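You operate a simulated robot arm through the tools that you are given. There is no shell and no other tool. Be economical: measure what you need, move in short steps, check, and stop when the job is done.

You run a simulated robot arm. Do the job below in one go: nothing can be reset, and whatever is moved stays where it is left.

Task
Move the white spring plug to the yellow strop socket, the teal one to the blue; give one pull.
Fine: pack lever down and up again; the orange spring plug stays.

The check looks at the end state, three seconds after you hand in, the way a careful person would. Anything else that was tipped, shoved, dropped, spilled or broken makes it a failure.

Robot
A 6-joint arm with a fingered hand, hanging from a carriage that runs on a rail from [-2.222, -0.062] to [0.257, 0.007] (x, y) and turns from -354 to 333 degrees about z. Base frame: it is fixed where the carriage stands at the start and does not move with it; the origin is on the floor, on the carriage's upright axis, x ahead of it, y to its left, z up; the surface under the hand at the start is at about z = 0.945. Units: m, degrees, N and s.
With the tool pointing down near the work surface it reaches from about 0.1 to 0.7 m from the robot's upright axis, wherever it stands. Its first joint turns from -166.0 to 166.0 degrees. Places, roughly: black strop socket [0.1, -0.3, 1]; blue strop socket [0.5, -0.3, 1]; green strop socket [0.6, -0.3, 1]; load rig [0.4, -0.4, 0.9]; pack lever [-0.1, -0.4, 1.2]; purple strop socket [0.4, -0.3, 1]; yellow strop socket [0.7, -0.3, 1]. Payload 4 kg.
The tool frame sits at the grasp point between the pads (the TCP): z along the fingers, y along the line on which they close. The tips reach 0.029 m beyond it. Largest opening 0.1 m; the body of the gripper starts 0.034 m behind the TCP. The gripper is a hand of 5 fingers: y runs from the thumb to the fingers, the wrist lies at [-0.015, -0.114, -0.189] in the tool frame.
Orientation is that of the tool frame in the base frame, as a unit quaternion [x, y, z, w]. With the fingers straight down and the wrist toward the robot, the tool's x, y and z point along [0, 1, 0], [1, 0, 0] and [0, 0, -1] of the base frame.

Tools
- The arm moves only by the tool drive_tool. Its argument "deltas" is a list of rows, each a list of 6 numbers: the shift along the tool's x, y, z in m, then the turn, a rotation vector about the tool's x, y, z in degrees. In form: [[dx, dy, dz, ax, ay, az], ...]. A call has 1 to 12 rows; each row is the pose to reach, as a shift and turn from the pose commanded when the call began, along the tool's axes at that moment. Rows are played at 5 a second. More than 0.05 m and 8.6 degrees between two rows, and nothing of the call is played. A pose out of reach is approached as far as the arm can. The call stops where the force on the tool passes 40 N (or 10 N more than at its start, if that is more) or the arm is blocked; 0.2 s more then pass. In this call time passes only in rows, and 0.2 s behind the last. The reply holds the time, the measured pose of the TCP, the force on the tool along the base axes, the opening and the grip force, in the units named above and with some noise, with the torque about the TCP (base axes, N m) and any sound that the robot's microphone picked up.
- Cameras (640 x 400 px; columns grow to the right, rows downward): "scene" is now at [0.2242, -0.0495, 1.7875]; the picture's right is [-0.90, -0.45, 0.00], its down [-0.41, 0.83, -0.36] and it looks along [0.16, -0.32, -0.93] (base axes); focal length 262 px, centre (320, 200). "wrist" rides on the gripper at [0.066, -0.086, -0.121] in the tool frame; the picture's right is [-0.76, 0.31, -0.58], its down [-0.59, -0.70, 0.40] and it looks along [-0.28, 0.64, 0.71] (tool axes); focal length 247 px, centre (320, 200). There is no depth. A picture from a camera that has moved, and an enlarged one, comes with that camera's place and axes in the base frame and with its lens.
- camera(camera): a new picture of that camera. It takes no simulated time.
- raise_lower(by): slides the trunk up (or, below 0, down) by that many m; the arm and the scene camera ride with it, the base frame stays. It gives what a move gives, with no picture.
- roll_base(legs): drives the robot by 1 to 6 legs, each [ahead, left, turn to the left] in m, m and degrees, along the robot's own axes; the way and the turn of a leg run together, so that a leg with both is an arc; at most 1.5 m and 180 degrees a leg. The arm and the cameras ride along, it lands a little off, and it stops where it bumps. It keeps to its track: a leg is cut to what the track allows. It gives what a move gives.
- set_fingers(index, middle, ring, little, thumb_bend, thumb_turn): sets how far each is bent, from 0 (flat) to 1 (curled in); at 0.3 the hand is open as for a grip, at 0.7 the pads meet at the TCP. One left out holds its place. A second passes; each finger stops where it meets its share of the squeeze, and holds until it gets a number again. It is the only way to open and close the hand. It gives what a move gives, with no picture; readings hold the bend of each and the force on index, middle, ring, little, thumb and palm. thumb_turn goes from beside the hand (0) to across from the fingers (1), as for a grip.
- head_to(pan, tilt): turns the head with the scene camera to pan (to the left, within 155 degrees either way) and tilt (down, from -29 to 69), counted from straight ahead of the robot. It gives what a move gives.
- close_up(camera, box): a new picture of the part [left, top, right, bottom] of that camera's present view, enlarged. It takes no simulated time.
- sign_off(): hands the job in; it is judged then, once.

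Go step by step. Nothing tells you exact positions but the pictures and the camera data: compare them with the known pose of the tool, close in by small moves and look again before you grip or let go. The budget is 120 turns and 78 pictures, counting those below and the enlarged ones. Unless the task says otherwise, let go and move clear before handing in, and close with one line.

The tools are called after "Emit:" by a JSON object that holds its "name" and its "arguments". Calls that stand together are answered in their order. drive_tool: Moves the arm, as the interface text tells. Its arguments: {"type":"object","properties":{"deltas":{"type":"array"}},"required":["deltas"]} The other tools are called the same way: raise_lower (by) slides the trunk up or down; set_fingers (index, middle, ring, little, thumb_bend, thumb_turn) moves the fingers one by one; roll_base (legs) drives the base; head_to (pan, tilt) turns the head that bears the scene camera; camera (camera) takes a picture; close_up (camera, box) takes an enlarged picture of a part of a camera's view; sign_off () hands the job in.

At the start:

```text
time: 0.0
tool_pos: [0.2325, -0.4187, 0.9999]
tcp_rot: [0.707, 0.707, 0.0, 0.0]
ft_force: [-1.0, -0.4, -0.2]
moment: [0.01, 0.0, 0.03]
width: 0.0998
gripper_force: 0.1
shape: jaw
bend: [0.3, 0.3, 0.3, 0.3, 0.3, 0.98]
finger forces: [0.0, 0.0, 0.0, 0.0, 0.0, 0.1]
trunk travel left (down, up): [-0.525, 0.075]
robot x, y, heading: [0.0011, -0.0011, -0.1]
head pan, tilt: [-63.6, 68.8]
```

scene: 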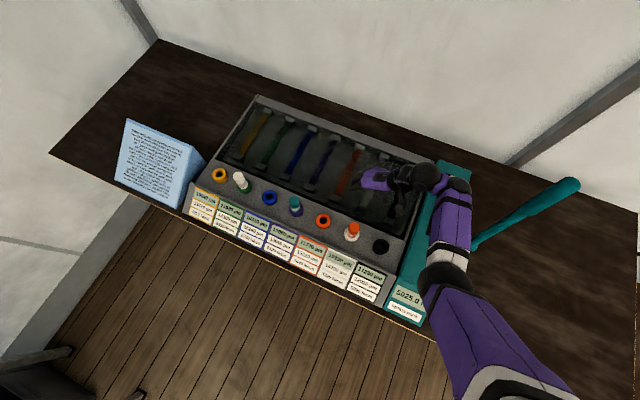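
wrist: 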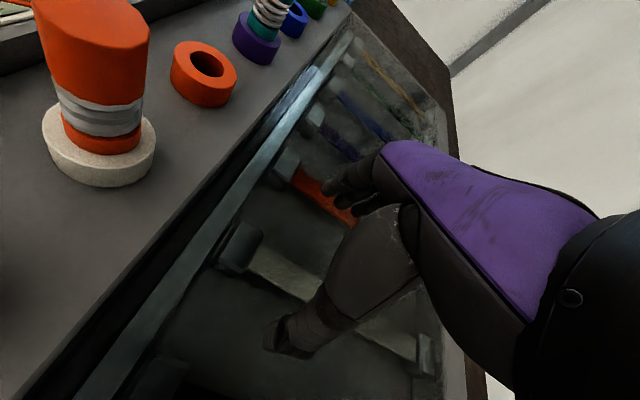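

I see a rig with seven sockets in a row, plugs in green (white), purple (teal) and white (orange), a note card and a lever. I'll read the card and labels first.

Emit:
{"name": "close_up", "arguments": {"camera": "scene", "box": [110, 110, 210, 210]}}

Emit:
{"name": "close_up", "arguments": {"camera": "scene", "box": [180, 150, 430, 330]}}

```text
4.00 times, centred on (160, 160) of scene
camera zoom: at [0.2242, -0.0495, 1.7875], right [-0.9, -0.45, 0.0], down [-0.41, 0.83, -0.36], along [0.16, -0.32, -0.93], focal length 1049 px, centre (960, 360)
```

zoom: 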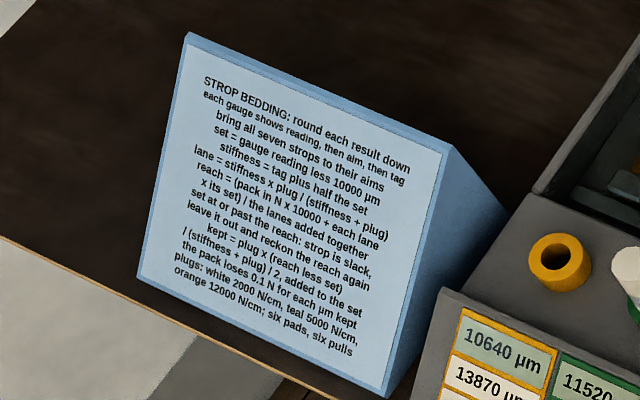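

```text
2.22 times, centred on (305, 240) of scene
camera zoom: at [0.2242, -0.0495, 1.7875], right [-0.9, -0.45, 0.0], down [-0.41, 0.83, -0.36], along [0.16, -0.32, -0.93], focal length 582 px, centre (353, 111)
```

zoom: 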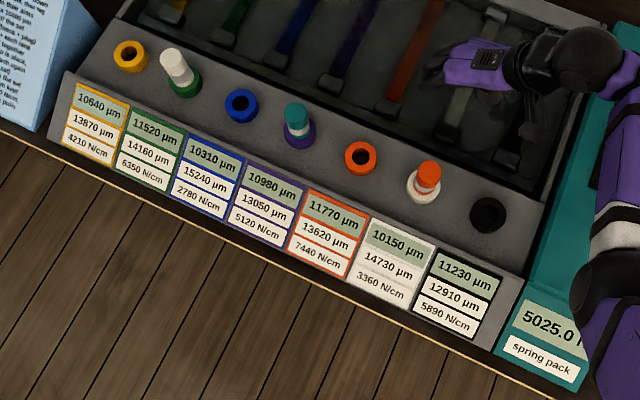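

The card is background: the job is two plug moves and one lever pull. From triangulation, socket tops are near z≈0.968, running from black (0.126,-0.278) to yellow (0.718,-0.263). I'll look closely at the plugs and raise the hand.

Emit:
{"name": "drive_tool", "arguments": {"deltas": [[0, 0, -0.04, 0, 0, 0], [0, 0, -0.08, 0, 0, 0], [0, 0, -0.12, 0, 0, 0]]}}

Emit:
{"name": "close_up", "arguments": {"camera": "scene", "box": [205, 155, 315, 225]}}

Emit:
{"name": "camera", "arguments": {"camera": "wrist"}}

```text
time: 0.8
tool_pos: [0.2677, -0.4501, 1.0572]
tcp_rot: [0.708, 0.706, 0.001, 0.0]
ft_force: [-0.2, -0.6, -0.6]
moment: [-0.03, -0.02, -0.02]
width: 0.0999
gripper_force: 0.0
shape: jaw
bend: [0.3, 0.3, 0.3, 0.3, 0.3, 0.98]
finger forces: [0.1, 0.1, 0.0, 0.0, 0.0, 0.1]
out of reach, approached as far as the arm can: row 1, 2, 3
trunk travel left (down, up): [-0.525, 0.075]
robot x, y, heading: [-0.0014, -0.0017, 0.1]
head pan, tilt: [-63.6, 68.8]
```

```text
5.71 times, centred on (260, 190) of scene
camera zoom: at [0.2241, -0.0493, 1.7875], right [-0.9, -0.45, 0.0], down [-0.41, 0.83, -0.36], along [0.16, -0.32, -0.93], focal length 1498 px, centre (663, 257)
```

zoom: 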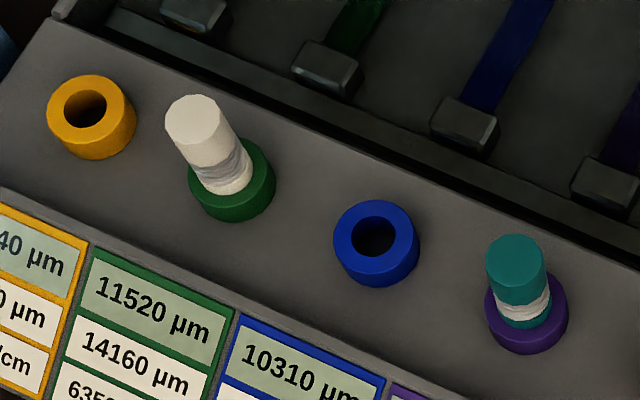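

```text
72 pictures are left
camera wrist: at [0.1824, -0.383, 1.1786], right [0.31, -0.76, 0.58], down [-0.7, -0.59, -0.4], along [0.64, -0.28, -0.71], focal length 247 px, centre (320, 200)
```

wrist: 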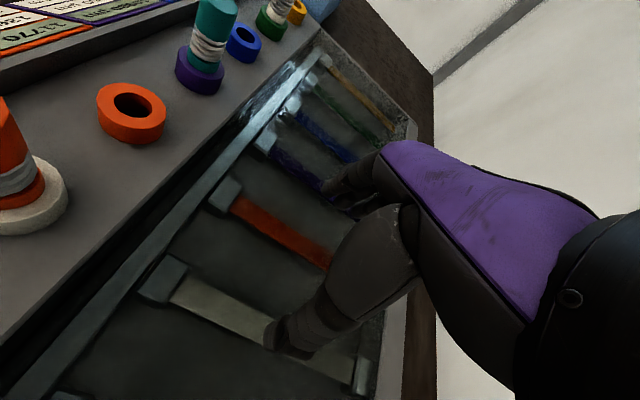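

The arm is at its upper reach here, so I'll raise the trunk, then roll ahead. Plug caps are about 3 cm wide, with tops near z≈1.05.

Emit:
{"name": "raise_lower", "arguments": {"by": 0.07}}

Emit:
{"name": "roll_base", "arguments": {"legs": [[0.24, 0, 0]]}}

Emit:
{"name": "camera", "arguments": {"camera": "scene"}}

Emit:
{"name": "camera", "arguments": {"camera": "wrist"}}

```text
time: 1.9
tool_pos: [0.2675, -0.4495, 1.1278]
tcp_rot: [0.707, 0.707, 0.0, 0.0]
ft_force: [0.7, 0.2, 0.2]
moment: [0.03, -0.01, 0.02]
width: 0.0996
gripper_force: 0.0
shape: jaw
bend: [0.3, 0.3, 0.3, 0.3, 0.3, 0.98]
finger forces: [0.1, 0.1, 0.0, 0.0, 0.0, 0.0]
trunk travel left (down, up): [-0.595, 0.005]
robot x, y, heading: [-0.0002, 0.0012, -0.0]
head pan, tilt: [-63.6, 68.8]
```

```text
time: 3.7
tool_pos: [0.512, -0.4419, 1.1273]
tcp_rot: [0.706, 0.708, 0.0, 0.001]
ft_force: [0.2, 0.6, -0.5]
moment: [0.0, -0.01, -0.01]
width: 0.0998
gripper_force: 0.1
shape: jaw
bend: [0.3, 0.3, 0.3, 0.3, 0.3, 0.98]
finger forces: [0.1, 0.0, 0.1, 0.0, 0.0, 0.1]
trunk travel left (down, up): [-0.595, 0.005]
robot x, y, heading: [0.243, 0.0059, 0.3]
head pan, tilt: [-63.6, 68.8]
```

```text
71 pictures are left
camera scene: at [0.4674, -0.0419, 1.8575], right [-0.89, -0.45, 0.0], down [-0.42, 0.83, -0.36], along [0.16, -0.32, -0.93], focal length 262 px, centre (320, 200)
```

scene: 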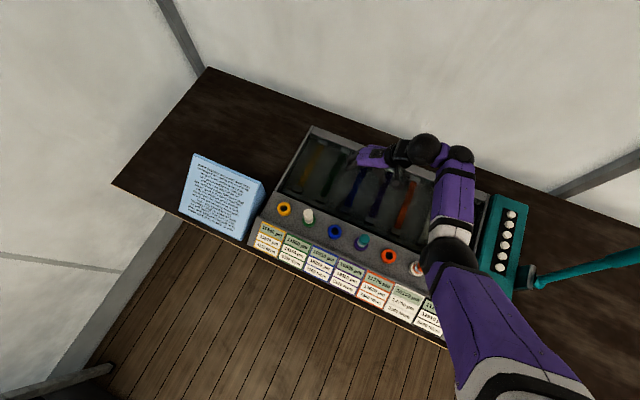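

```text
70 pictures are left
camera wrist: at [0.4266, -0.3759, 1.2486], right [0.31, -0.76, 0.58], down [-0.7, -0.59, -0.4], along [0.64, -0.28, -0.71], focal length 247 px, centre (320, 200)
```

wrist: 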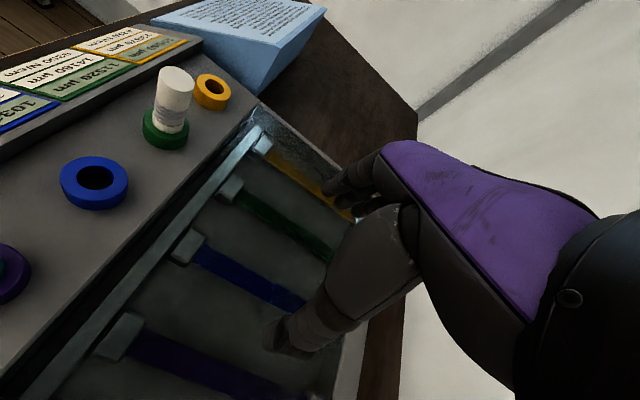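

The pack has six white pads and the lever sits to its side. I'll enlarge both views to triangulate the white plug and yellow socket.

Emit:
{"name": "close_up", "arguments": {"camera": "scene", "box": [265, 185, 385, 260]}}

Emit:
{"name": "close_up", "arguments": {"camera": "wrist", "box": [50, 50, 242, 170]}}

```text
5.33 times, centred on (325, 222) of scene
camera zoom: at [0.4674, -0.0419, 1.8575], right [-0.89, -0.45, 0.0], down [-0.42, 0.83, -0.36], along [0.16, -0.32, -0.93], focal length 1398 px, centre (293, 80)
```

zoom: 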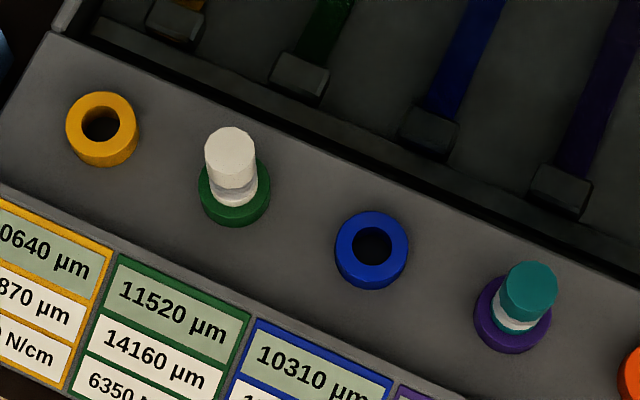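

```text
3.33 times, centred on (146, 110) of wrist
camera zoom: at [0.4266, -0.3759, 1.2486], right [0.31, -0.76, 0.58], down [-0.7, -0.59, -0.4], along [0.64, -0.28, -0.71], focal length 823 px, centre (900, 500)
```

zoom: 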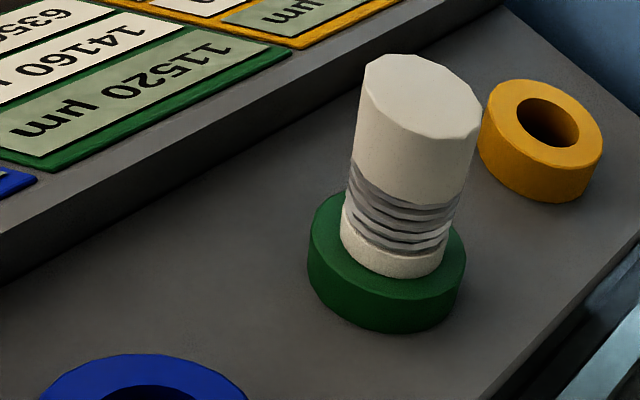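

Estimates: white plug top (0.624,-0.266,1.039), teal (0.426,-0.272), yellow socket (0.720,-0.2625), blue (0.526,-0.2695). I'll move above the white plug at the current height.

Emit:
{"name": "drive_tool", "arguments": {"deltas": [[0.035, 0.022, 0, 0, 0, 0], [0.07, 0.045, 0, 0, 0, 0], [0.105, 0.067, 0, 0, 0, 0], [0.14, 0.09, 0, 0, 0, 0], [0.176, 0.112, 0, 0, 0, 0], [0.176, 0.112, 0, 0, 0, 0]]}}

Emit:
{"name": "camera", "arguments": {"camera": "wrist"}}

Emit:
{"name": "camera", "arguments": {"camera": "scene"}}

```text
time: 5.1
tool_pos: [0.6248, -0.2689, 1.1274]
tcp_rot: [0.706, 0.708, 0.0, 0.0]
ft_force: [-0.3, 0.6, -0.2]
moment: [-0.03, -0.01, 0.03]
width: 0.1001
gripper_force: 0.1
shape: jaw
bend: [0.3, 0.3, 0.3, 0.3, 0.3, 0.98]
finger forces: [0.0, 0.1, 0.0, 0.0, 0.0, 0.0]
out of reach, approached as far as the arm can: row 1, 2
trunk travel left (down, up): [-0.595, 0.005]
robot x, y, heading: [0.2448, 0.004, -0.0]
head pan, tilt: [-63.6, 68.8]
```

```text
67 pictures are left
camera wrist: at [0.5393, -0.2021, 1.2485], right [0.31, -0.76, 0.58], down [-0.7, -0.59, -0.4], along [0.64, -0.28, -0.71], focal length 247 px, centre (320, 200)
```

wrist: 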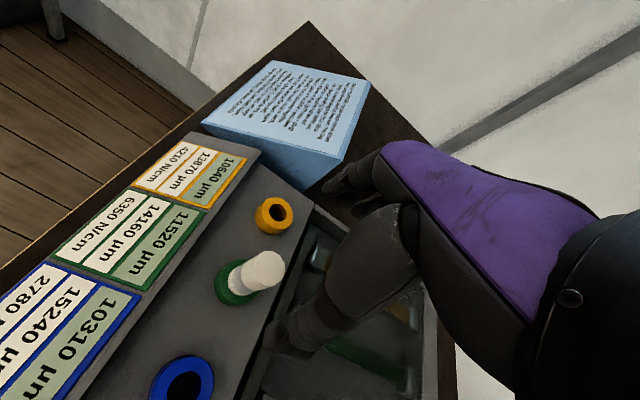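

```text
66 pictures are left
camera scene: at [0.4674, -0.0419, 1.8575], right [-0.89, -0.45, 0.0], down [-0.42, 0.83, -0.36], along [0.16, -0.32, -0.93], focal length 262 px, centre (320, 200)
```

scene: 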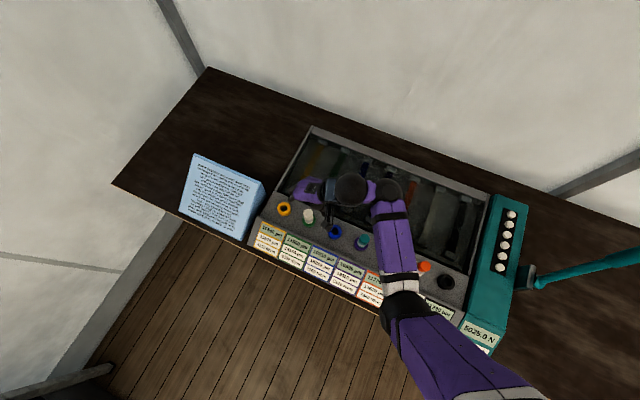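

The white plug projects where predicted within about 5 mm. I'll descend partway and look again.

Emit:
{"name": "drive_tool", "arguments": {"deltas": [[0.001, 0, 0.03, 0, 0, 0], [0.001, 0, 0.055, 0, 0, 0], [0.001, 0, 0.055, 0, 0, 0]]}}

Emit:
{"name": "camera", "arguments": {"camera": "wrist"}}

Emit:
{"name": "close_up", "arguments": {"camera": "scene", "box": [265, 165, 385, 240]}}

```text
time: 5.9
tool_pos: [0.6246, -0.2669, 1.0713]
tcp_rot: [0.706, 0.708, 0.0, -0.001]
ft_force: [0.2, 0.6, -0.3]
moment: [-0.05, -0.01, 0.01]
width: 0.1
gripper_force: 0.1
shape: jaw
bend: [0.3, 0.3, 0.3, 0.3, 0.3, 0.98]
finger forces: [0.0, 0.1, 0.0, 0.1, 0.1, 0.0]
trunk travel left (down, up): [-0.595, 0.005]
robot x, y, heading: [0.2426, 0.0086, 0.0]
head pan, tilt: [-63.6, 68.8]
```

```text
65 pictures are left
camera wrist: at [0.5389, -0.2013, 1.1932], right [0.31, -0.76, 0.58], down [-0.7, -0.59, -0.4], along [0.64, -0.28, -0.71], focal length 247 px, centre (320, 200)
```

wrist: 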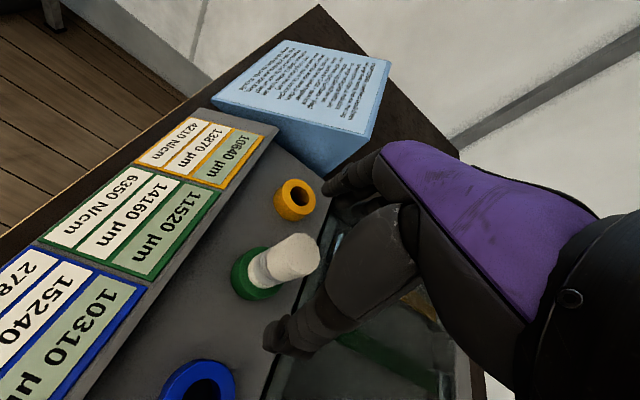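

```text
5.33 times, centred on (325, 202) of scene
camera zoom: at [0.4674, -0.0419, 1.8575], right [-0.89, -0.45, 0.0], down [-0.42, 0.83, -0.36], along [0.16, -0.32, -0.93], focal length 1398 px, centre (293, 187)
```

zoom: 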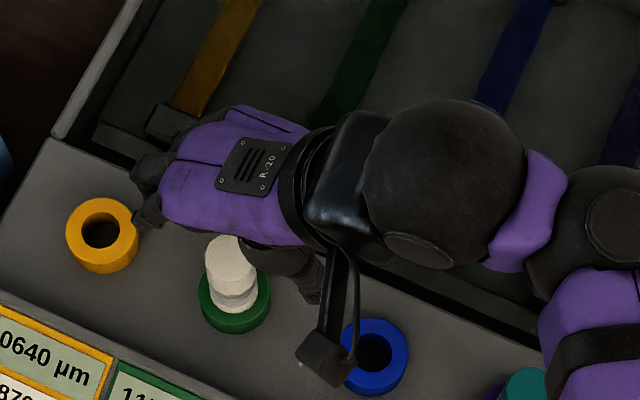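

The top face of the cap is hard to read at this size, so I'll enlarge it before descending.

Emit:
{"name": "close_up", "arguments": {"camera": "wrist", "box": [220, 180, 380, 370]}}

```text
2.11 times, centred on (300, 275) of wrist
camera zoom: at [0.5389, -0.2013, 1.1932], right [0.31, -0.76, 0.58], down [-0.7, -0.59, -0.4], along [0.64, -0.28, -0.71], focal length 520 px, centre (362, 42)
```

zoom: 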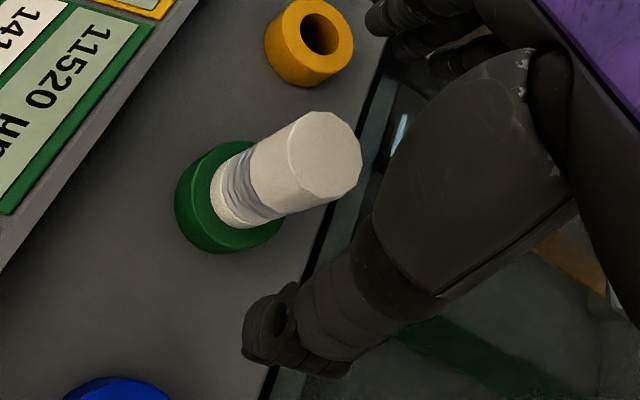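

The cap lines up within about 1 mm, and the thumb and fingers straddle it. I'll descend to z≈1.024 in small steps.

Emit:
{"name": "drive_tool", "arguments": {"deltas": [[0, 0, 0.015, 0, 0, 0], [0, 0, 0.03, 0, 0, 0], [0, 0, 0.046, 0, 0, 0], [0, 0, 0.046, 0, 0, 0]]}}

Emit:
{"name": "close_up", "arguments": {"camera": "wrist", "box": [220, 140, 420, 370]}}

Emit:
{"name": "close_up", "arguments": {"camera": "scene", "box": [265, 165, 385, 240]}}

```text
time: 6.9
tool_pos: [0.6249, -0.2659, 1.0272]
tcp_rot: [0.706, 0.709, 0.001, 0.0]
ft_force: [-0.6, 0.6, -0.6]
moment: [0.0, -0.03, -0.01]
width: 0.1
gripper_force: 0.0
shape: jaw
bend: [0.3, 0.3, 0.3, 0.3, 0.3, 0.98]
finger forces: [0.0, 0.0, 0.0, 0.0, 0.0, 0.1]
trunk travel left (down, up): [-0.595, 0.005]
robot x, y, heading: [0.2405, 0.0046, 0.4]
head pan, tilt: [-63.6, 68.8]
```

```text
1.74 times, centred on (320, 255) of wrist
camera zoom: at [0.5389, -0.2001, 1.1481], right [0.31, -0.76, 0.58], down [-0.7, -0.59, -0.4], along [0.64, -0.28, -0.71], focal length 430 px, centre (320, 104)
```

zoom: 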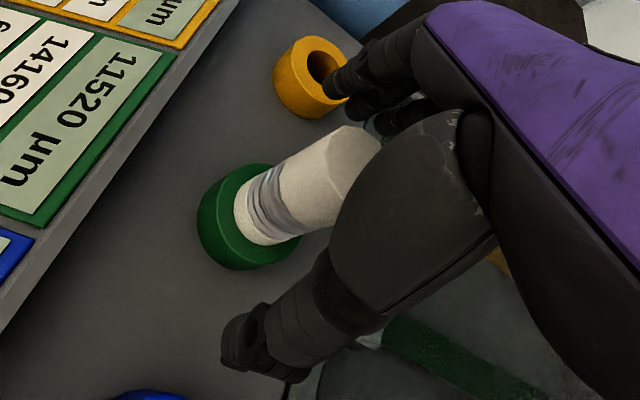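

```text
5.33 times, centred on (325, 202) of scene
camera zoom: at [0.4675, -0.0419, 1.8575], right [-0.89, -0.45, 0.0], down [-0.42, 0.83, -0.36], along [0.16, -0.32, -0.93], focal length 1398 px, centre (293, 187)
```

zoom: 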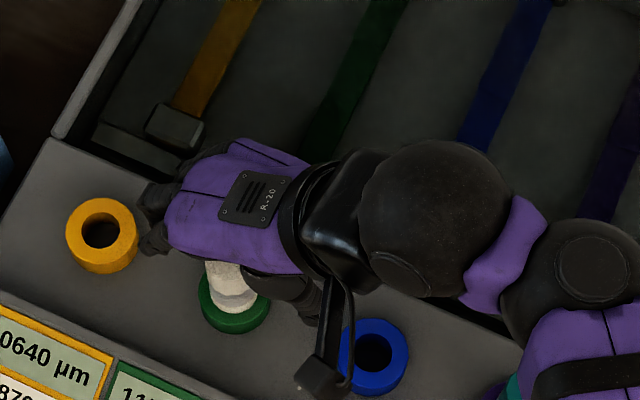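

The thumb and fingers straddle the cap. I'll close in two stages.

Emit:
{"name": "set_fingers", "arguments": {"index": 0.52, "middle": 0.52, "ring": 0.52, "little": 0.52, "thumb_bend": 0.52}}

Emit:
{"name": "close_up", "arguments": {"camera": "wrist", "box": [220, 140, 420, 370]}}

Emit:
{"name": "set_fingers", "arguments": {"index": 0.7, "middle": 0.7, "ring": 0.7, "little": 0.7, "thumb_bend": 0.7}}

Emit:
{"name": "close_up", "arguments": {"camera": "wrist", "box": [220, 140, 420, 370]}}

```text
time: 7.9
tool_pos: [0.6242, -0.2657, 1.0276]
tcp_rot: [0.706, 0.709, 0.0, 0.001]
ft_force: [-1.0, 0.6, 0.2]
moment: [0.0, 0.01, 0.01]
width: 0.0456
gripper_force: 0.0
shape: fingers
bend: [0.52, 0.52, 0.52, 0.52, 0.52, 0.98]
finger forces: [0.0, 0.1, 0.1, 0.0, 0.0, 0.0]
trunk travel left (down, up): [-0.595, 0.005]
robot x, y, heading: [0.2449, 0.0057, 0.2]
head pan, tilt: [-63.6, 68.8]
```

```text
1.74 times, centred on (320, 255) of wrist
camera zoom: at [0.5389, -0.2001, 1.1483], right [0.31, -0.76, 0.58], down [-0.7, -0.59, -0.4], along [0.64, -0.28, -0.71], focal length 430 px, centre (320, 104)
```

zoom: 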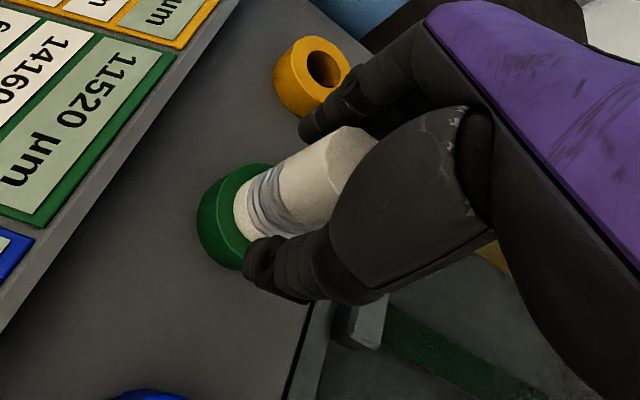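

```text
time: 8.9
tool_pos: [0.6252, -0.2666, 1.0275]
tcp_rot: [0.706, 0.708, 0.0, 0.001]
ft_force: [3.6, -0.4, 0.5]
moment: [-0.03, -0.15, 0.01]
width: 0.0271
gripper_force: 10.6
shape: fingers
bend: [0.62, 0.64, 0.7, 0.7, 0.62, 0.97]
finger forces: [7.6, 4.6, 0.0, 0.1, 8.6, 0.0]
trunk travel left (down, up): [-0.595, 0.005]
robot x, y, heading: [0.241, 0.0046, 0.4]
head pan, tilt: [-63.6, 68.8]
```

```text
1.74 times, centred on (320, 255) of wrist
camera zoom: at [0.5396, -0.2002, 1.1486], right [0.31, -0.76, 0.58], down [-0.7, -0.59, -0.4], along [0.64, -0.28, -0.71], focal length 430 px, centre (320, 104)
```

zoom: 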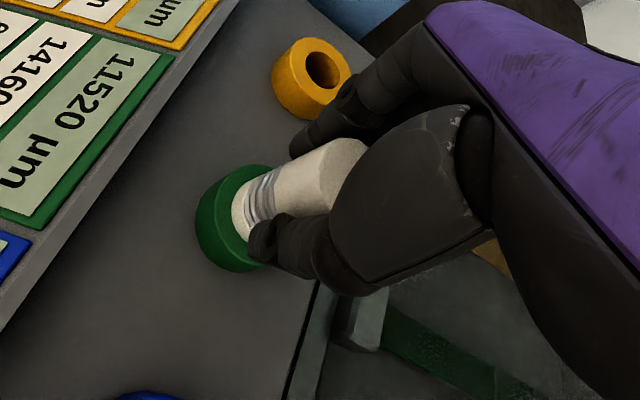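

The grip is on the cap with index, middle and thumb. I'll lift gently.

Emit:
{"name": "drive_tool", "arguments": {"deltas": [[0, 0, -0.01, 0, 0, 0], [0, 0, -0.02, 0, 0, 0], [0, 0, -0.03, 0, 0, 0], [0, 0, -0.045, 0, 0, 0], [0, 0, -0.06, 0, 0, 0], [0, 0, -0.075, 0, 0, 0]]}}

Emit:
{"name": "camera", "arguments": {"camera": "wrist"}}

Emit:
{"name": "close_up", "arguments": {"camera": "scene", "box": [265, 165, 385, 240]}}

```text
time: 10.3
tool_pos: [0.6232, -0.2655, 1.1028]
tcp_rot: [0.706, 0.708, -0.001, 0.0]
ft_force: [-0.9, -0.3, -1.5]
moment: [0.01, 0.0, 0.01]
width: 0.0266
gripper_force: 9.2
shape: fingers
bend: [0.63, 0.66, 0.7, 0.7, 0.62, 0.96]
finger forces: [6.5, 3.8, 0.0, 0.0, 9.8, 0.0]
trunk travel left (down, up): [-0.595, 0.005]
robot x, y, heading: [0.2415, 0.0063, 0.2]
head pan, tilt: [-63.6, 68.8]
```

```text
58 pictures are left
camera wrist: at [0.5375, -0.1988, 1.223], right [0.31, -0.76, 0.58], down [-0.7, -0.59, -0.4], along [0.64, -0.28, -0.71], focal length 247 px, centre (320, 200)
```

wrist: 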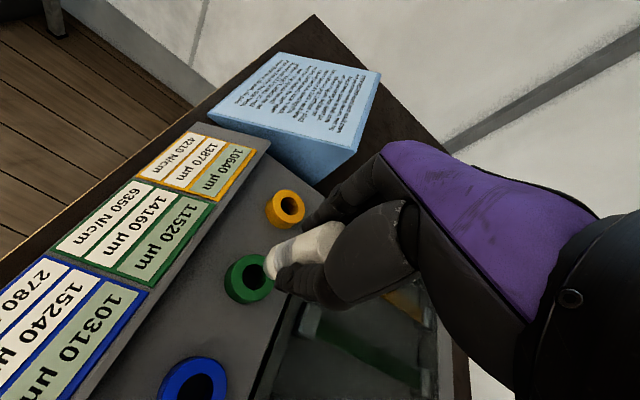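

```text
5.33 times, centred on (325, 202) of scene
camera zoom: at [0.4674, -0.0418, 1.8575], right [-0.89, -0.45, 0.0], down [-0.42, 0.83, -0.36], along [0.16, -0.32, -0.93], focal length 1398 px, centre (293, 187)
```

zoom: 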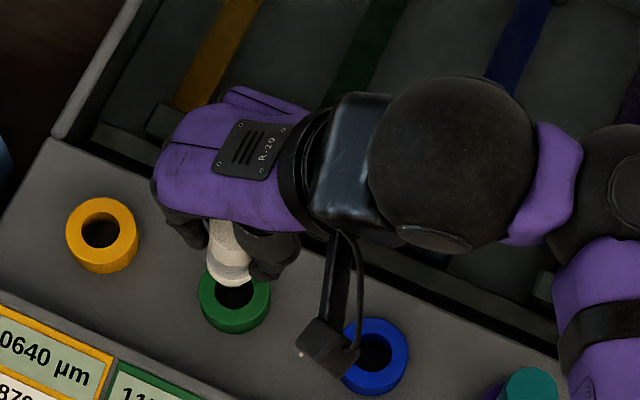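

The plug is out and above the green socket. I'll shift it by the green-to-yellow offset, about 0.099 in x and 0.0035 in y, and check.

Emit:
{"name": "drive_tool", "arguments": {"deltas": [[0.001, 0.034, 0, 0, 0, 0], [0.002, 0.068, 0, 0, 0, 0], [0.002, 0.1008, 0, 0, 0, 0], [0.002, 0.1008, 0, 0, 0, 0]]}}

Emit:
{"name": "close_up", "arguments": {"camera": "wrist", "box": [160, 180, 360, 340]}}

Emit:
{"name": "close_up", "arguments": {"camera": "scene", "box": [265, 185, 345, 235]}}

```text
time: 11.3
tool_pos: [0.7265, -0.2629, 1.1009]
tcp_rot: [0.706, 0.708, 0.0, 0.0]
ft_force: [-0.1, 0.3, -0.8]
moment: [-0.03, 0.03, 0.01]
width: 0.0269
gripper_force: 9.9
shape: fingers
bend: [0.63, 0.66, 0.7, 0.7, 0.62, 0.96]
finger forces: [6.6, 3.8, 0.1, 0.0, 9.8, 0.0]
trunk travel left (down, up): [-0.595, 0.005]
robot x, y, heading: [0.2404, 0.0081, 0.0]
head pan, tilt: [-63.6, 68.8]
```

```text
2.50 times, centred on (260, 260) of wrist
camera zoom: at [0.6409, -0.1968, 1.2222], right [0.31, -0.76, 0.58], down [-0.7, -0.59, -0.4], along [0.64, -0.28, -0.71], focal length 617 px, centre (470, 50)
```

zoom: 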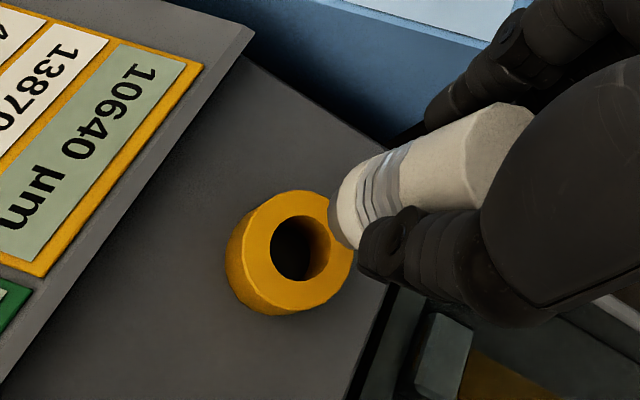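

```text
8.00 times, centred on (305, 210) of scene
camera zoom: at [0.4674, -0.0419, 1.8575], right [-0.89, -0.45, 0.0], down [-0.42, 0.83, -0.36], along [0.16, -0.32, -0.93], focal length 2097 px, centre (440, 120)
```

zoom: 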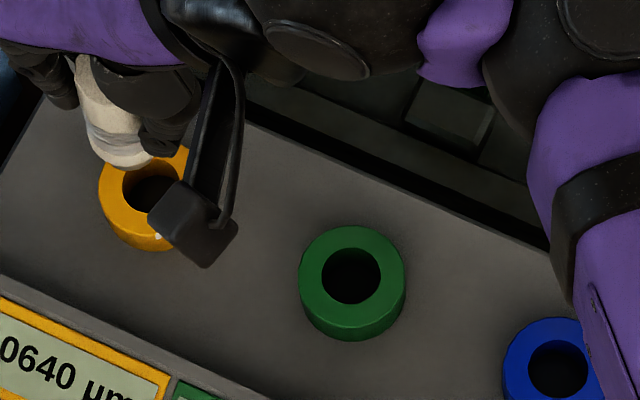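

Hole at about (0.723,-0.262); the plug is nearly over it, with bottom maybe 3 mm toward +y. I'll lower to just above the socket and compare close-up.

Emit:
{"name": "drive_tool", "arguments": {"deltas": [[0, -0.001, 0.025, 0, 0, 0], [0, -0.001, 0.045, 0, 0, 0], [0, -0.001, 0.045, 0, 0, 0]]}}

Emit:
{"name": "close_up", "arguments": {"camera": "wrist", "box": [200, 180, 360, 300]}}

Emit:
{"name": "close_up", "arguments": {"camera": "scene", "box": [265, 185, 329, 225]}}

```text
time: 12.1
tool_pos: [0.725, -0.263, 1.0558]
tcp_rot: [0.706, 0.708, 0.0, -0.001]
ft_force: [0.6, -0.3, -1.1]
moment: [-0.03, 0.0, 0.01]
width: 0.0266
gripper_force: 9.8
shape: fingers
bend: [0.63, 0.66, 0.7, 0.7, 0.62, 0.96]
finger forces: [6.4, 3.8, 0.1, 0.0, 9.9, 0.1]
trunk travel left (down, up): [-0.595, 0.005]
robot x, y, heading: [0.2443, 0.009, 0.3]
head pan, tilt: [-63.6, 68.8]
```

```text
3.33 times, centred on (280, 240) of wrist
camera zoom: at [0.639, -0.1962, 1.1758], right [0.31, -0.76, 0.58], down [-0.7, -0.59, -0.4], along [0.64, -0.28, -0.71], focal length 823 px, centre (453, 67)
```

zoom: 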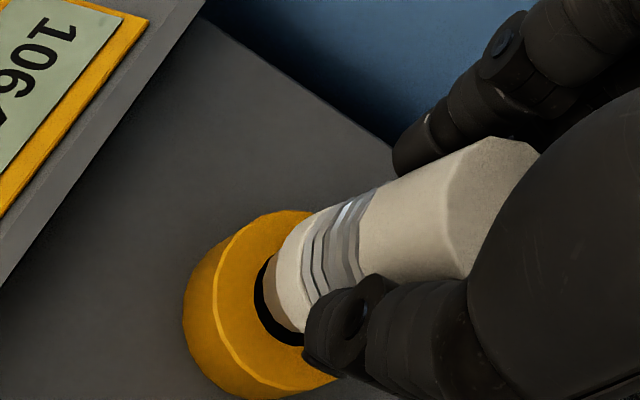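

```text
10.00 times, centred on (297, 205) of scene
camera zoom: at [0.4674, -0.0419, 1.8575], right [-0.89, -0.45, 0.0], down [-0.42, 0.83, -0.36], along [0.16, -0.32, -0.93], focal length 2621 px, centre (550, 150)
```

zoom: 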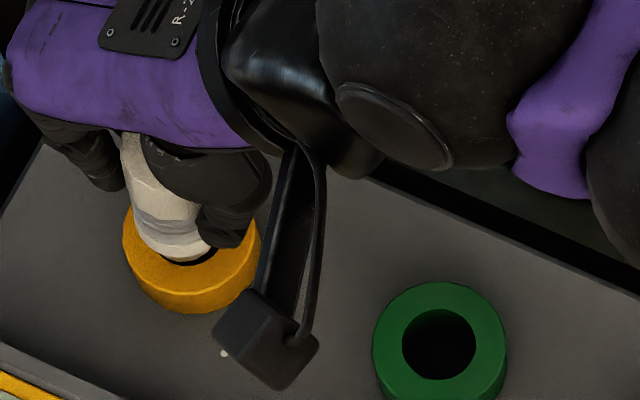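

The plug is close to aligned, with its bottom about 2 mm toward +x/+y. I'll correct that and lower slowly, watching the force.

Emit:
{"name": "drive_tool", "arguments": {"deltas": [[-0.002, -0.0015, 0.002, 0, 0, 0], [-0.002, -0.0015, 0.006, 0, 0, 0], [-0.002, -0.0015, 0.01, 0, 0, 0], [-0.002, -0.0015, 0.012, 0, 0, 0]]}}

Emit:
{"name": "close_up", "arguments": {"camera": "wrist", "box": [200, 180, 360, 300]}}

Emit:
{"name": "close_up", "arguments": {"camera": "scene", "box": [265, 185, 329, 225]}}

```text
time: 13.1
tool_pos: [0.7231, -0.2649, 1.0435]
tcp_rot: [0.706, 0.709, 0.0, -0.001]
ft_force: [0.6, 0.0, -0.8]
moment: [0.03, -0.08, 0.02]
width: 0.0267
gripper_force: 10.1
shape: fingers
bend: [0.63, 0.66, 0.7, 0.7, 0.62, 0.96]
finger forces: [6.6, 4.0, 0.1, 0.0, 9.7, 0.1]
trunk travel left (down, up): [-0.595, 0.005]
robot x, y, heading: [0.2463, 0.0069, 0.2]
head pan, tilt: [-63.6, 68.8]
```

```text
3.33 times, centred on (280, 240) of wrist
camera zoom: at [0.6371, -0.198, 1.1652], right [0.31, -0.76, 0.58], down [-0.7, -0.59, -0.4], along [0.64, -0.28, -0.71], focal length 823 px, centre (453, 67)
```

zoom: 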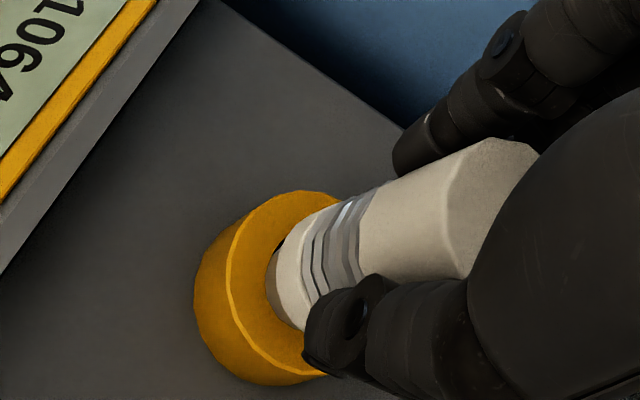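

```text
10.00 times, centred on (297, 205) of scene
camera zoom: at [0.4675, -0.0419, 1.8576], right [-0.89, -0.45, 0.0], down [-0.42, 0.83, -0.36], along [0.16, -0.32, -0.93], focal length 2621 px, centre (550, 150)
```

zoom: 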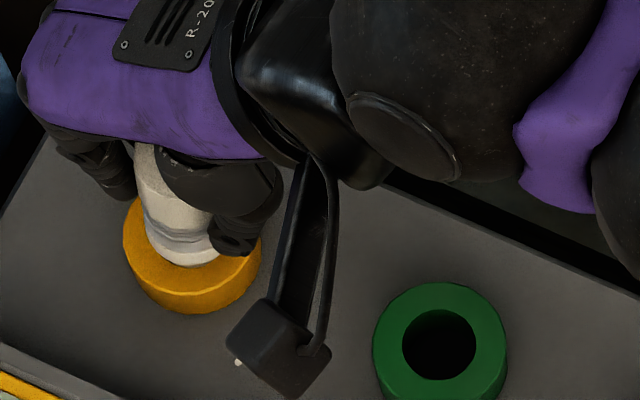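

The plug now covers the hole evenly. I'll keep lowering slowly.

Emit:
{"name": "drive_tool", "arguments": {"deltas": [[0, 0, 0.004, 0, 0, 0], [0, 0, 0.008, 0, 0, 0], [0, 0, 0.011, 0, 0, 0], [0, 0, 0.013, 0, 0, 0], [0, 0, 0.013, 0, 0, 0]]}}

Emit:
{"name": "close_up", "arguments": {"camera": "wrist", "box": [200, 180, 360, 300]}}

```text
time: 14.3
tool_pos: [0.7236, -0.264, 1.0312]
tcp_rot: [0.706, 0.708, 0.0, 0.0]
ft_force: [1.5, -0.2, 0.1]
moment: [0.0, -0.17, 0.0]
width: 0.0268
gripper_force: 10.2
shape: fingers
bend: [0.63, 0.66, 0.7, 0.7, 0.62, 0.96]
finger forces: [7.5, 4.3, 0.0, 0.1, 9.2, 0.0]
trunk travel left (down, up): [-0.595, 0.005]
robot x, y, heading: [0.2438, 0.0067, 0.1]
head pan, tilt: [-63.6, 68.8]
```

```text
3.33 times, centred on (280, 240) of wrist
camera zoom: at [0.6374, -0.1979, 1.1521], right [0.31, -0.76, 0.58], down [-0.7, -0.59, -0.4], along [0.64, -0.28, -0.71], focal length 823 px, centre (453, 67)
```

zoom: 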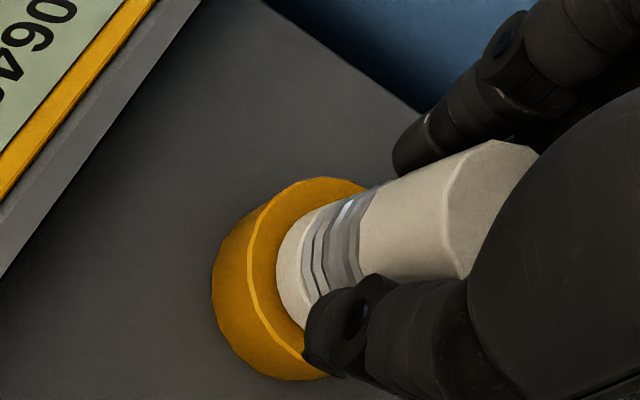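

It is in the hole and nearly seated. A few more millimetres until it bottoms out.

Emit:
{"name": "drive_tool", "arguments": {"deltas": [[0, 0.0005, 0.002, 0, 0, 0], [0, 0.0005, 0.0035, 0, 0, 0], [0, 0.0005, 0.005, 0, 0, 0], [0, 0.0005, 0.005, 0, 0, 0]]}}

Emit:
{"name": "close_up", "arguments": {"camera": "wrist", "box": [200, 180, 360, 300]}}

```text
time: 15.3
tool_pos: [0.7251, -0.2654, 1.0276]
tcp_rot: [0.706, 0.709, 0.001, 0.001]
ft_force: [3.4, 1.3, 7.7]
moment: [0.05, -0.05, 0.0]
width: 0.0267
gripper_force: 11.5
shape: fingers
bend: [0.63, 0.66, 0.7, 0.7, 0.62, 0.96]
finger forces: [8.9, 4.2, 0.1, 0.0, 9.5, 0.1]
trunk travel left (down, up): [-0.595, 0.005]
robot x, y, heading: [0.242, 0.0071, 0.1]
head pan, tilt: [-63.6, 68.8]
```

```text
3.33 times, centred on (280, 240) of wrist
camera zoom: at [0.6382, -0.199, 1.1487], right [0.31, -0.76, 0.58], down [-0.7, -0.59, -0.4], along [0.64, -0.28, -0.71], focal length 823 px, centre (453, 67)
```

zoom: 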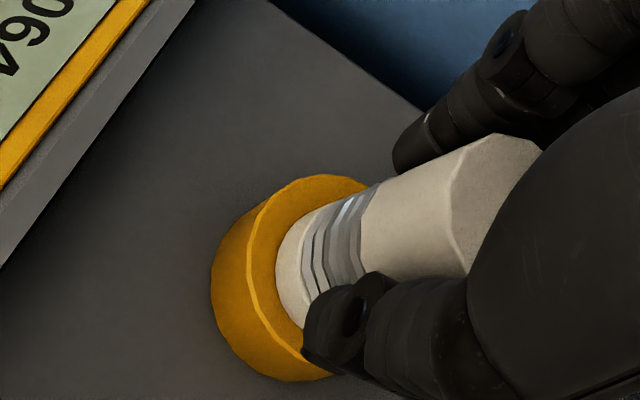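

It is seated, at the same height as in green and with 7.7 N upward. I'll release and rise.

Emit:
{"name": "set_fingers", "arguments": {"index": 0.52, "middle": 0.52, "ring": 0.52, "little": 0.52, "thumb_bend": 0.52}}

Emit:
{"name": "set_fingers", "arguments": {"index": 0.3, "middle": 0.3, "ring": 0.3, "little": 0.3, "thumb_bend": 0.3}}

Emit:
{"name": "drive_tool", "arguments": {"deltas": [[0, 0, -0.02, 0, 0, 0], [0, 0, -0.045, 0, 0, 0], [0, 0, -0.07, 0, 0, 0], [0, 0, -0.09, 0, 0, 0], [0, 0, -0.09, 0, 0, 0]]}}

Emit:
{"name": "camera", "arguments": {"camera": "wrist"}}

```text
time: 16.3
tool_pos: [0.7227, -0.2645, 1.0264]
tcp_rot: [0.706, 0.708, -0.001, 0.0]
ft_force: [-0.2, -0.9, -0.3]
moment: [0.0, 0.0, -0.01]
width: 0.0448
gripper_force: 0.0
shape: fingers
bend: [0.52, 0.52, 0.52, 0.52, 0.52, 0.97]
finger forces: [0.0, 0.1, 0.0, 0.0, 0.0, 0.0]
trunk travel left (down, up): [-0.595, 0.005]
robot x, y, heading: [0.2444, 0.0095, 0.1]
head pan, tilt: [-63.6, 68.8]
```

```text
time: 17.3
tool_pos: [0.7219, -0.2647, 1.0263]
tcp_rot: [0.706, 0.709, 0.0, 0.001]
ft_force: [-0.2, -0.3, -0.2]
moment: [0.01, 0.02, -0.02]
width: 0.0985
gripper_force: 0.0
shape: fingers
bend: [0.3, 0.3, 0.3, 0.3, 0.3, 0.97]
finger forces: [0.0, 0.0, 0.0, 0.0, 0.1, 0.0]
trunk travel left (down, up): [-0.595, 0.005]
robot x, y, heading: [0.2411, 0.0085, 0.3]
head pan, tilt: [-63.6, 68.8]
```

```text
time: 18.5
tool_pos: [0.7237, -0.2636, 1.116]
tcp_rot: [0.706, 0.708, 0.0, -0.001]
ft_force: [1.3, -1.0, -0.8]
moment: [0.02, -0.03, -0.02]
width: 0.0985
gripper_force: 0.1
shape: fingers
bend: [0.3, 0.3, 0.3, 0.3, 0.3, 0.98]
finger forces: [0.0, 0.1, 0.0, 0.0, 0.0, 0.1]
trunk travel left (down, up): [-0.595, 0.005]
robot x, y, heading: [0.2427, 0.0035, 0.5]
head pan, tilt: [-63.6, 68.8]
```

```text
48 pictures are left
camera wrist: at [0.6367, -0.1971, 1.2382], right [0.31, -0.76, 0.58], down [-0.7, -0.59, -0.4], along [0.64, -0.28, -0.71], focal length 247 px, centre (320, 200)
```

wrist: 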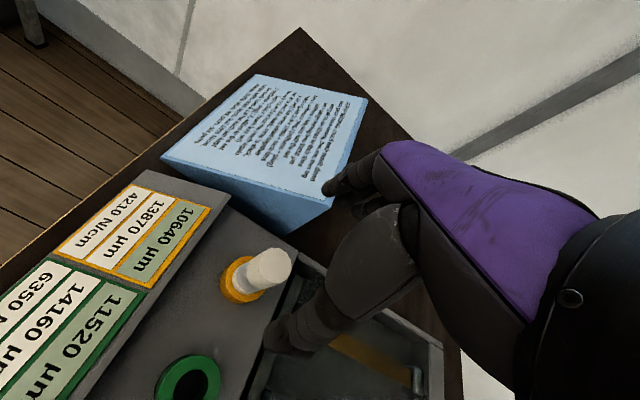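

White is seated in yellow. The row is parallel to the rail, so I'll roll back about 0.297 m to put the hand over the teal plug at (0.426,-0.272).

Emit:
{"name": "roll_base", "arguments": {"legs": [[-0.297, 0, 0]]}}

Emit:
{"name": "close_up", "arguments": {"camera": "wrist", "box": [120, 180, 360, 380]}}

Emit:
{"name": "camera", "arguments": {"camera": "scene"}}

```text
time: 20.5
tool_pos: [0.4273, -0.2697, 1.116]
tcp_rot: [0.704, 0.71, 0.0, -0.001]
ft_force: [0.3, -0.1, -0.1]
moment: [-0.02, -0.04, -0.03]
width: 0.0986
gripper_force: 0.0
shape: fingers
bend: [0.3, 0.3, 0.3, 0.3, 0.3, 0.98]
finger forces: [0.0, 0.1, 0.0, 0.0, 0.0, 0.0]
trunk travel left (down, up): [-0.595, 0.005]
robot x, y, heading: [-0.0512, -0.0012, 0.3]
head pan, tilt: [-63.6, 68.8]
```

```text
2.00 times, centred on (240, 280) of wrist
camera zoom: at [0.341, -0.2039, 1.238], right [0.31, -0.75, 0.58], down [-0.7, -0.59, -0.4], along [0.64, -0.28, -0.71], focal length 494 px, centre (480, 40)
```

zoom: 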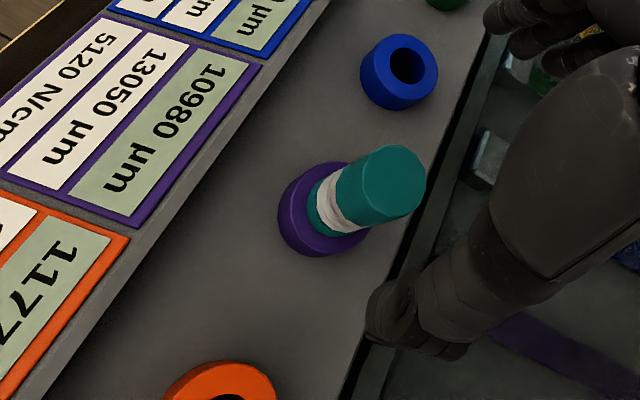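

```text
46 pictures are left
camera scene: at [0.1711, -0.0493, 1.8576], right [-0.89, -0.45, 0.0], down [-0.42, 0.83, -0.36], along [0.16, -0.32, -0.93], focal length 262 px, centre (320, 200)
```

scene: 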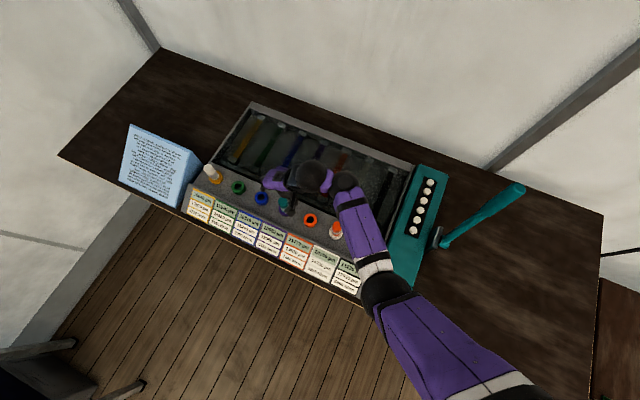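

Teal cap at about (0.4245,-0.271); the TCP is within 2.5 mm. I'll correct and descend.

Emit:
{"name": "drive_tool", "arguments": {"deltas": [[-0.001, -0.002, 0.02, 0, 0, 0], [-0.001, -0.002, 0.045, 0, 0, 0], [-0.001, -0.002, 0.06, 0, 0, 0], [-0.001, -0.002, 0.075, 0, 0, 0], [-0.001, -0.002, 0.0885, 0, 0, 0], [-0.001, -0.002, 0.0885, 0, 0, 0]]}}

Emit:
{"name": "close_up", "arguments": {"camera": "wrist", "box": [220, 140, 420, 370]}}

```text
time: 21.9
tool_pos: [0.4241, -0.2703, 1.0261]
tcp_rot: [0.705, 0.709, 0.0, 0.0]
ft_force: [-1.0, 0.2, 0.2]
moment: [0.0, 0.0, 0.02]
width: 0.0985
gripper_force: 0.1
shape: fingers
bend: [0.3, 0.3, 0.3, 0.3, 0.3, 0.98]
finger forces: [0.0, 0.1, 0.0, 0.0, 0.0, 0.0]
trunk travel left (down, up): [-0.595, 0.005]
robot x, y, heading: [-0.0523, -0.0033, 0.5]
head pan, tilt: [-63.6, 68.8]
```

```text
1.74 times, centred on (320, 255) of wrist
camera zoom: at [0.338, -0.2056, 1.1487], right [0.31, -0.75, 0.58], down [-0.7, -0.59, -0.4], along [0.64, -0.28, -0.71], focal length 430 px, centre (320, 104)
```

zoom: 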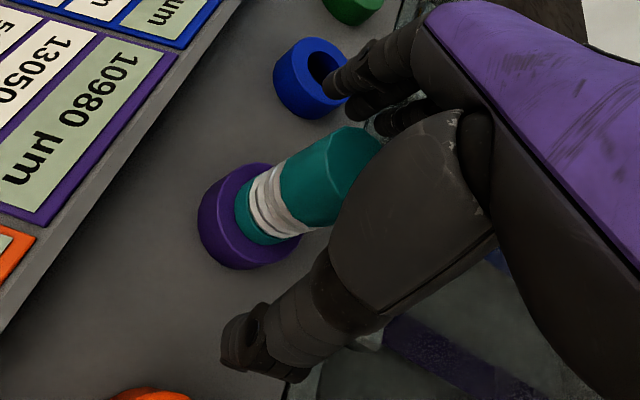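

The view is essentially identical to the white plug's grasp pose. I'll close and lift.

Emit:
{"name": "set_fingers", "arguments": {"index": 0.52, "middle": 0.52, "ring": 0.52, "little": 0.52, "thumb_bend": 0.52}}

Emit:
{"name": "set_fingers", "arguments": {"index": 0.7, "middle": 0.7, "ring": 0.7, "little": 0.7, "thumb_bend": 0.7}}

Emit:
{"name": "close_up", "arguments": {"camera": "wrist", "box": [200, 180, 360, 300]}}

Emit:
{"name": "drive_tool", "arguments": {"deltas": [[0, 0, -0.01, 0, 0, 0], [0, 0, -0.02, 0, 0, 0], [0, 0, -0.03, 0, 0, 0], [0, 0, -0.045, 0, 0, 0], [0, 0, -0.055, 0, 0, 0], [0, 0, -0.055, 0, 0, 0]]}}

Emit:
{"name": "close_up", "arguments": {"camera": "wrist", "box": [160, 180, 360, 340]}}

```text
time: 22.9
tool_pos: [0.4236, -0.2716, 1.0272]
tcp_rot: [0.705, 0.71, 0.0, 0.0]
ft_force: [0.0, -0.8, 0.5]
moment: [0.02, -0.01, 0.02]
width: 0.0455
gripper_force: 0.1
shape: fingers
bend: [0.52, 0.52, 0.52, 0.52, 0.52, 0.98]
finger forces: [0.0, 0.0, 0.1, 0.1, 0.0, 0.1]
trunk travel left (down, up): [-0.595, 0.005]
robot x, y, heading: [-0.0532, -0.0019, 0.5]
head pan, tilt: [-63.6, 68.8]
```

```text
time: 23.9
tool_pos: [0.4239, -0.2721, 1.0293]
tcp_rot: [0.704, 0.71, 0.001, 0.0]
ft_force: [3.2, -0.9, 0.5]
moment: [-0.07, -0.13, 0.07]
width: 0.0266
gripper_force: 10.3
shape: fingers
bend: [0.62, 0.64, 0.7, 0.7, 0.62, 0.97]
finger forces: [7.5, 5.0, 0.1, 0.1, 8.7, 0.1]
trunk travel left (down, up): [-0.595, 0.005]
robot x, y, heading: [-0.0536, -0.0061, 0.6]
head pan, tilt: [-63.6, 68.8]
```

```text
3.33 times, centred on (280, 240) of wrist
camera zoom: at [0.3387, -0.2057, 1.1493], right [0.31, -0.75, 0.58], down [-0.7, -0.59, -0.4], along [0.64, -0.28, -0.71], focal length 823 px, centre (453, 67)
```

zoom: 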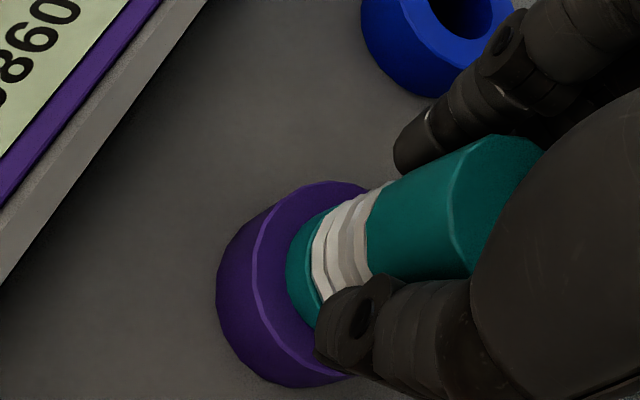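

```text
time: 25.3
tool_pos: [0.4251, -0.2714, 1.0845]
tcp_rot: [0.705, 0.709, 0.0, 0.0]
ft_force: [0.1, 0.2, -1.3]
moment: [0.01, -0.02, 0.02]
width: 0.0267
gripper_force: 10.2
shape: fingers
bend: [0.63, 0.65, 0.7, 0.7, 0.62, 0.96]
finger forces: [6.3, 4.2, 0.0, 0.0, 9.9, 0.0]
trunk travel left (down, up): [-0.595, 0.005]
robot x, y, heading: [-0.0566, -0.0025, 0.2]
head pan, tilt: [-63.6, 68.8]
```

```text
2.50 times, centred on (260, 260) of wrist
camera zoom: at [0.3393, -0.205, 1.2052], right [0.31, -0.75, 0.58], down [-0.7, -0.59, -0.4], along [0.64, -0.28, -0.71], focal length 617 px, centre (470, 50)
```

zoom: 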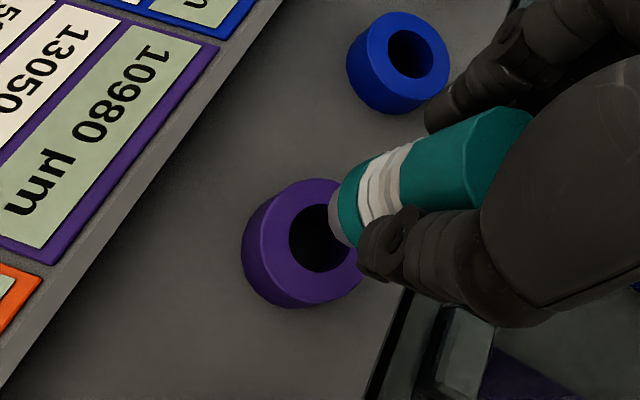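

The teal plug is free of purple. I'll shift it toward blue by about (0.098, 0.0013) and check.

Emit:
{"name": "drive_tool", "arguments": {"deltas": [[0.0005, 0.034, 0, 0, 0, 0], [0.001, 0.068, 0, 0, 0, 0], [0.0013, 0.0977, 0, 0, 0, 0], [0.0013, 0.0977, 0, 0, 0, 0], [0.0013, 0.0977, 0.022, 0, 0, 0], [0.0013, 0.0977, 0.022, 0, 0, 0]]}}

Emit:
{"name": "close_up", "arguments": {"camera": "wrist", "box": [200, 180, 360, 300]}}

Emit:
{"name": "close_up", "arguments": {"camera": "scene", "box": [230, 175, 294, 215]}}

```text
time: 26.7
tool_pos: [0.522, -0.2712, 1.0599]
tcp_rot: [0.704, 0.71, 0.0, -0.001]
ft_force: [-0.1, 0.6, -1.3]
moment: [0.0, 0.0, 0.01]
width: 0.0267
gripper_force: 10.3
shape: fingers
bend: [0.63, 0.65, 0.7, 0.7, 0.62, 0.96]
finger forces: [6.2, 4.3, 0.0, 0.0, 9.7, 0.1]
trunk travel left (down, up): [-0.595, 0.005]
robot x, y, heading: [-0.0524, -0.0001, 0.4]
head pan, tilt: [-63.6, 68.8]
```

```text
3.33 times, centred on (280, 240) of wrist
camera zoom: at [0.436, -0.2041, 1.181], right [0.31, -0.75, 0.58], down [-0.7, -0.59, -0.4], along [0.64, -0.28, -0.71], focal length 823 px, centre (453, 67)
```

zoom: 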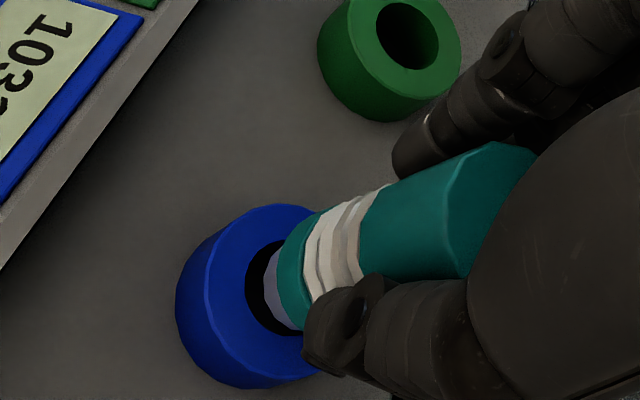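

```text
10.00 times, centred on (262, 195) of scene
camera zoom: at [0.171, -0.0493, 1.8575], right [-0.89, -0.45, 0.0], down [-0.42, 0.83, -0.36], along [0.16, -0.32, -0.93], focal length 2621 px, centre (900, 250)
```

zoom: 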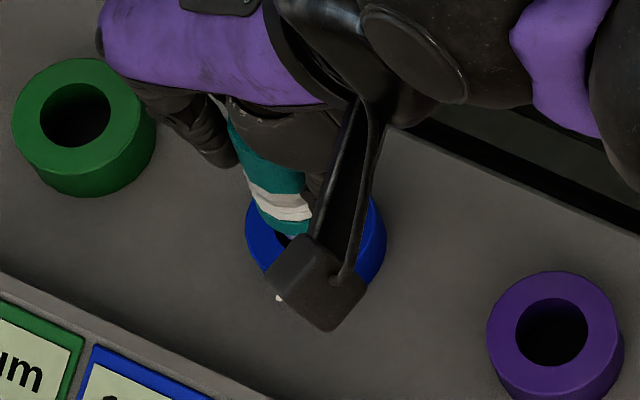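

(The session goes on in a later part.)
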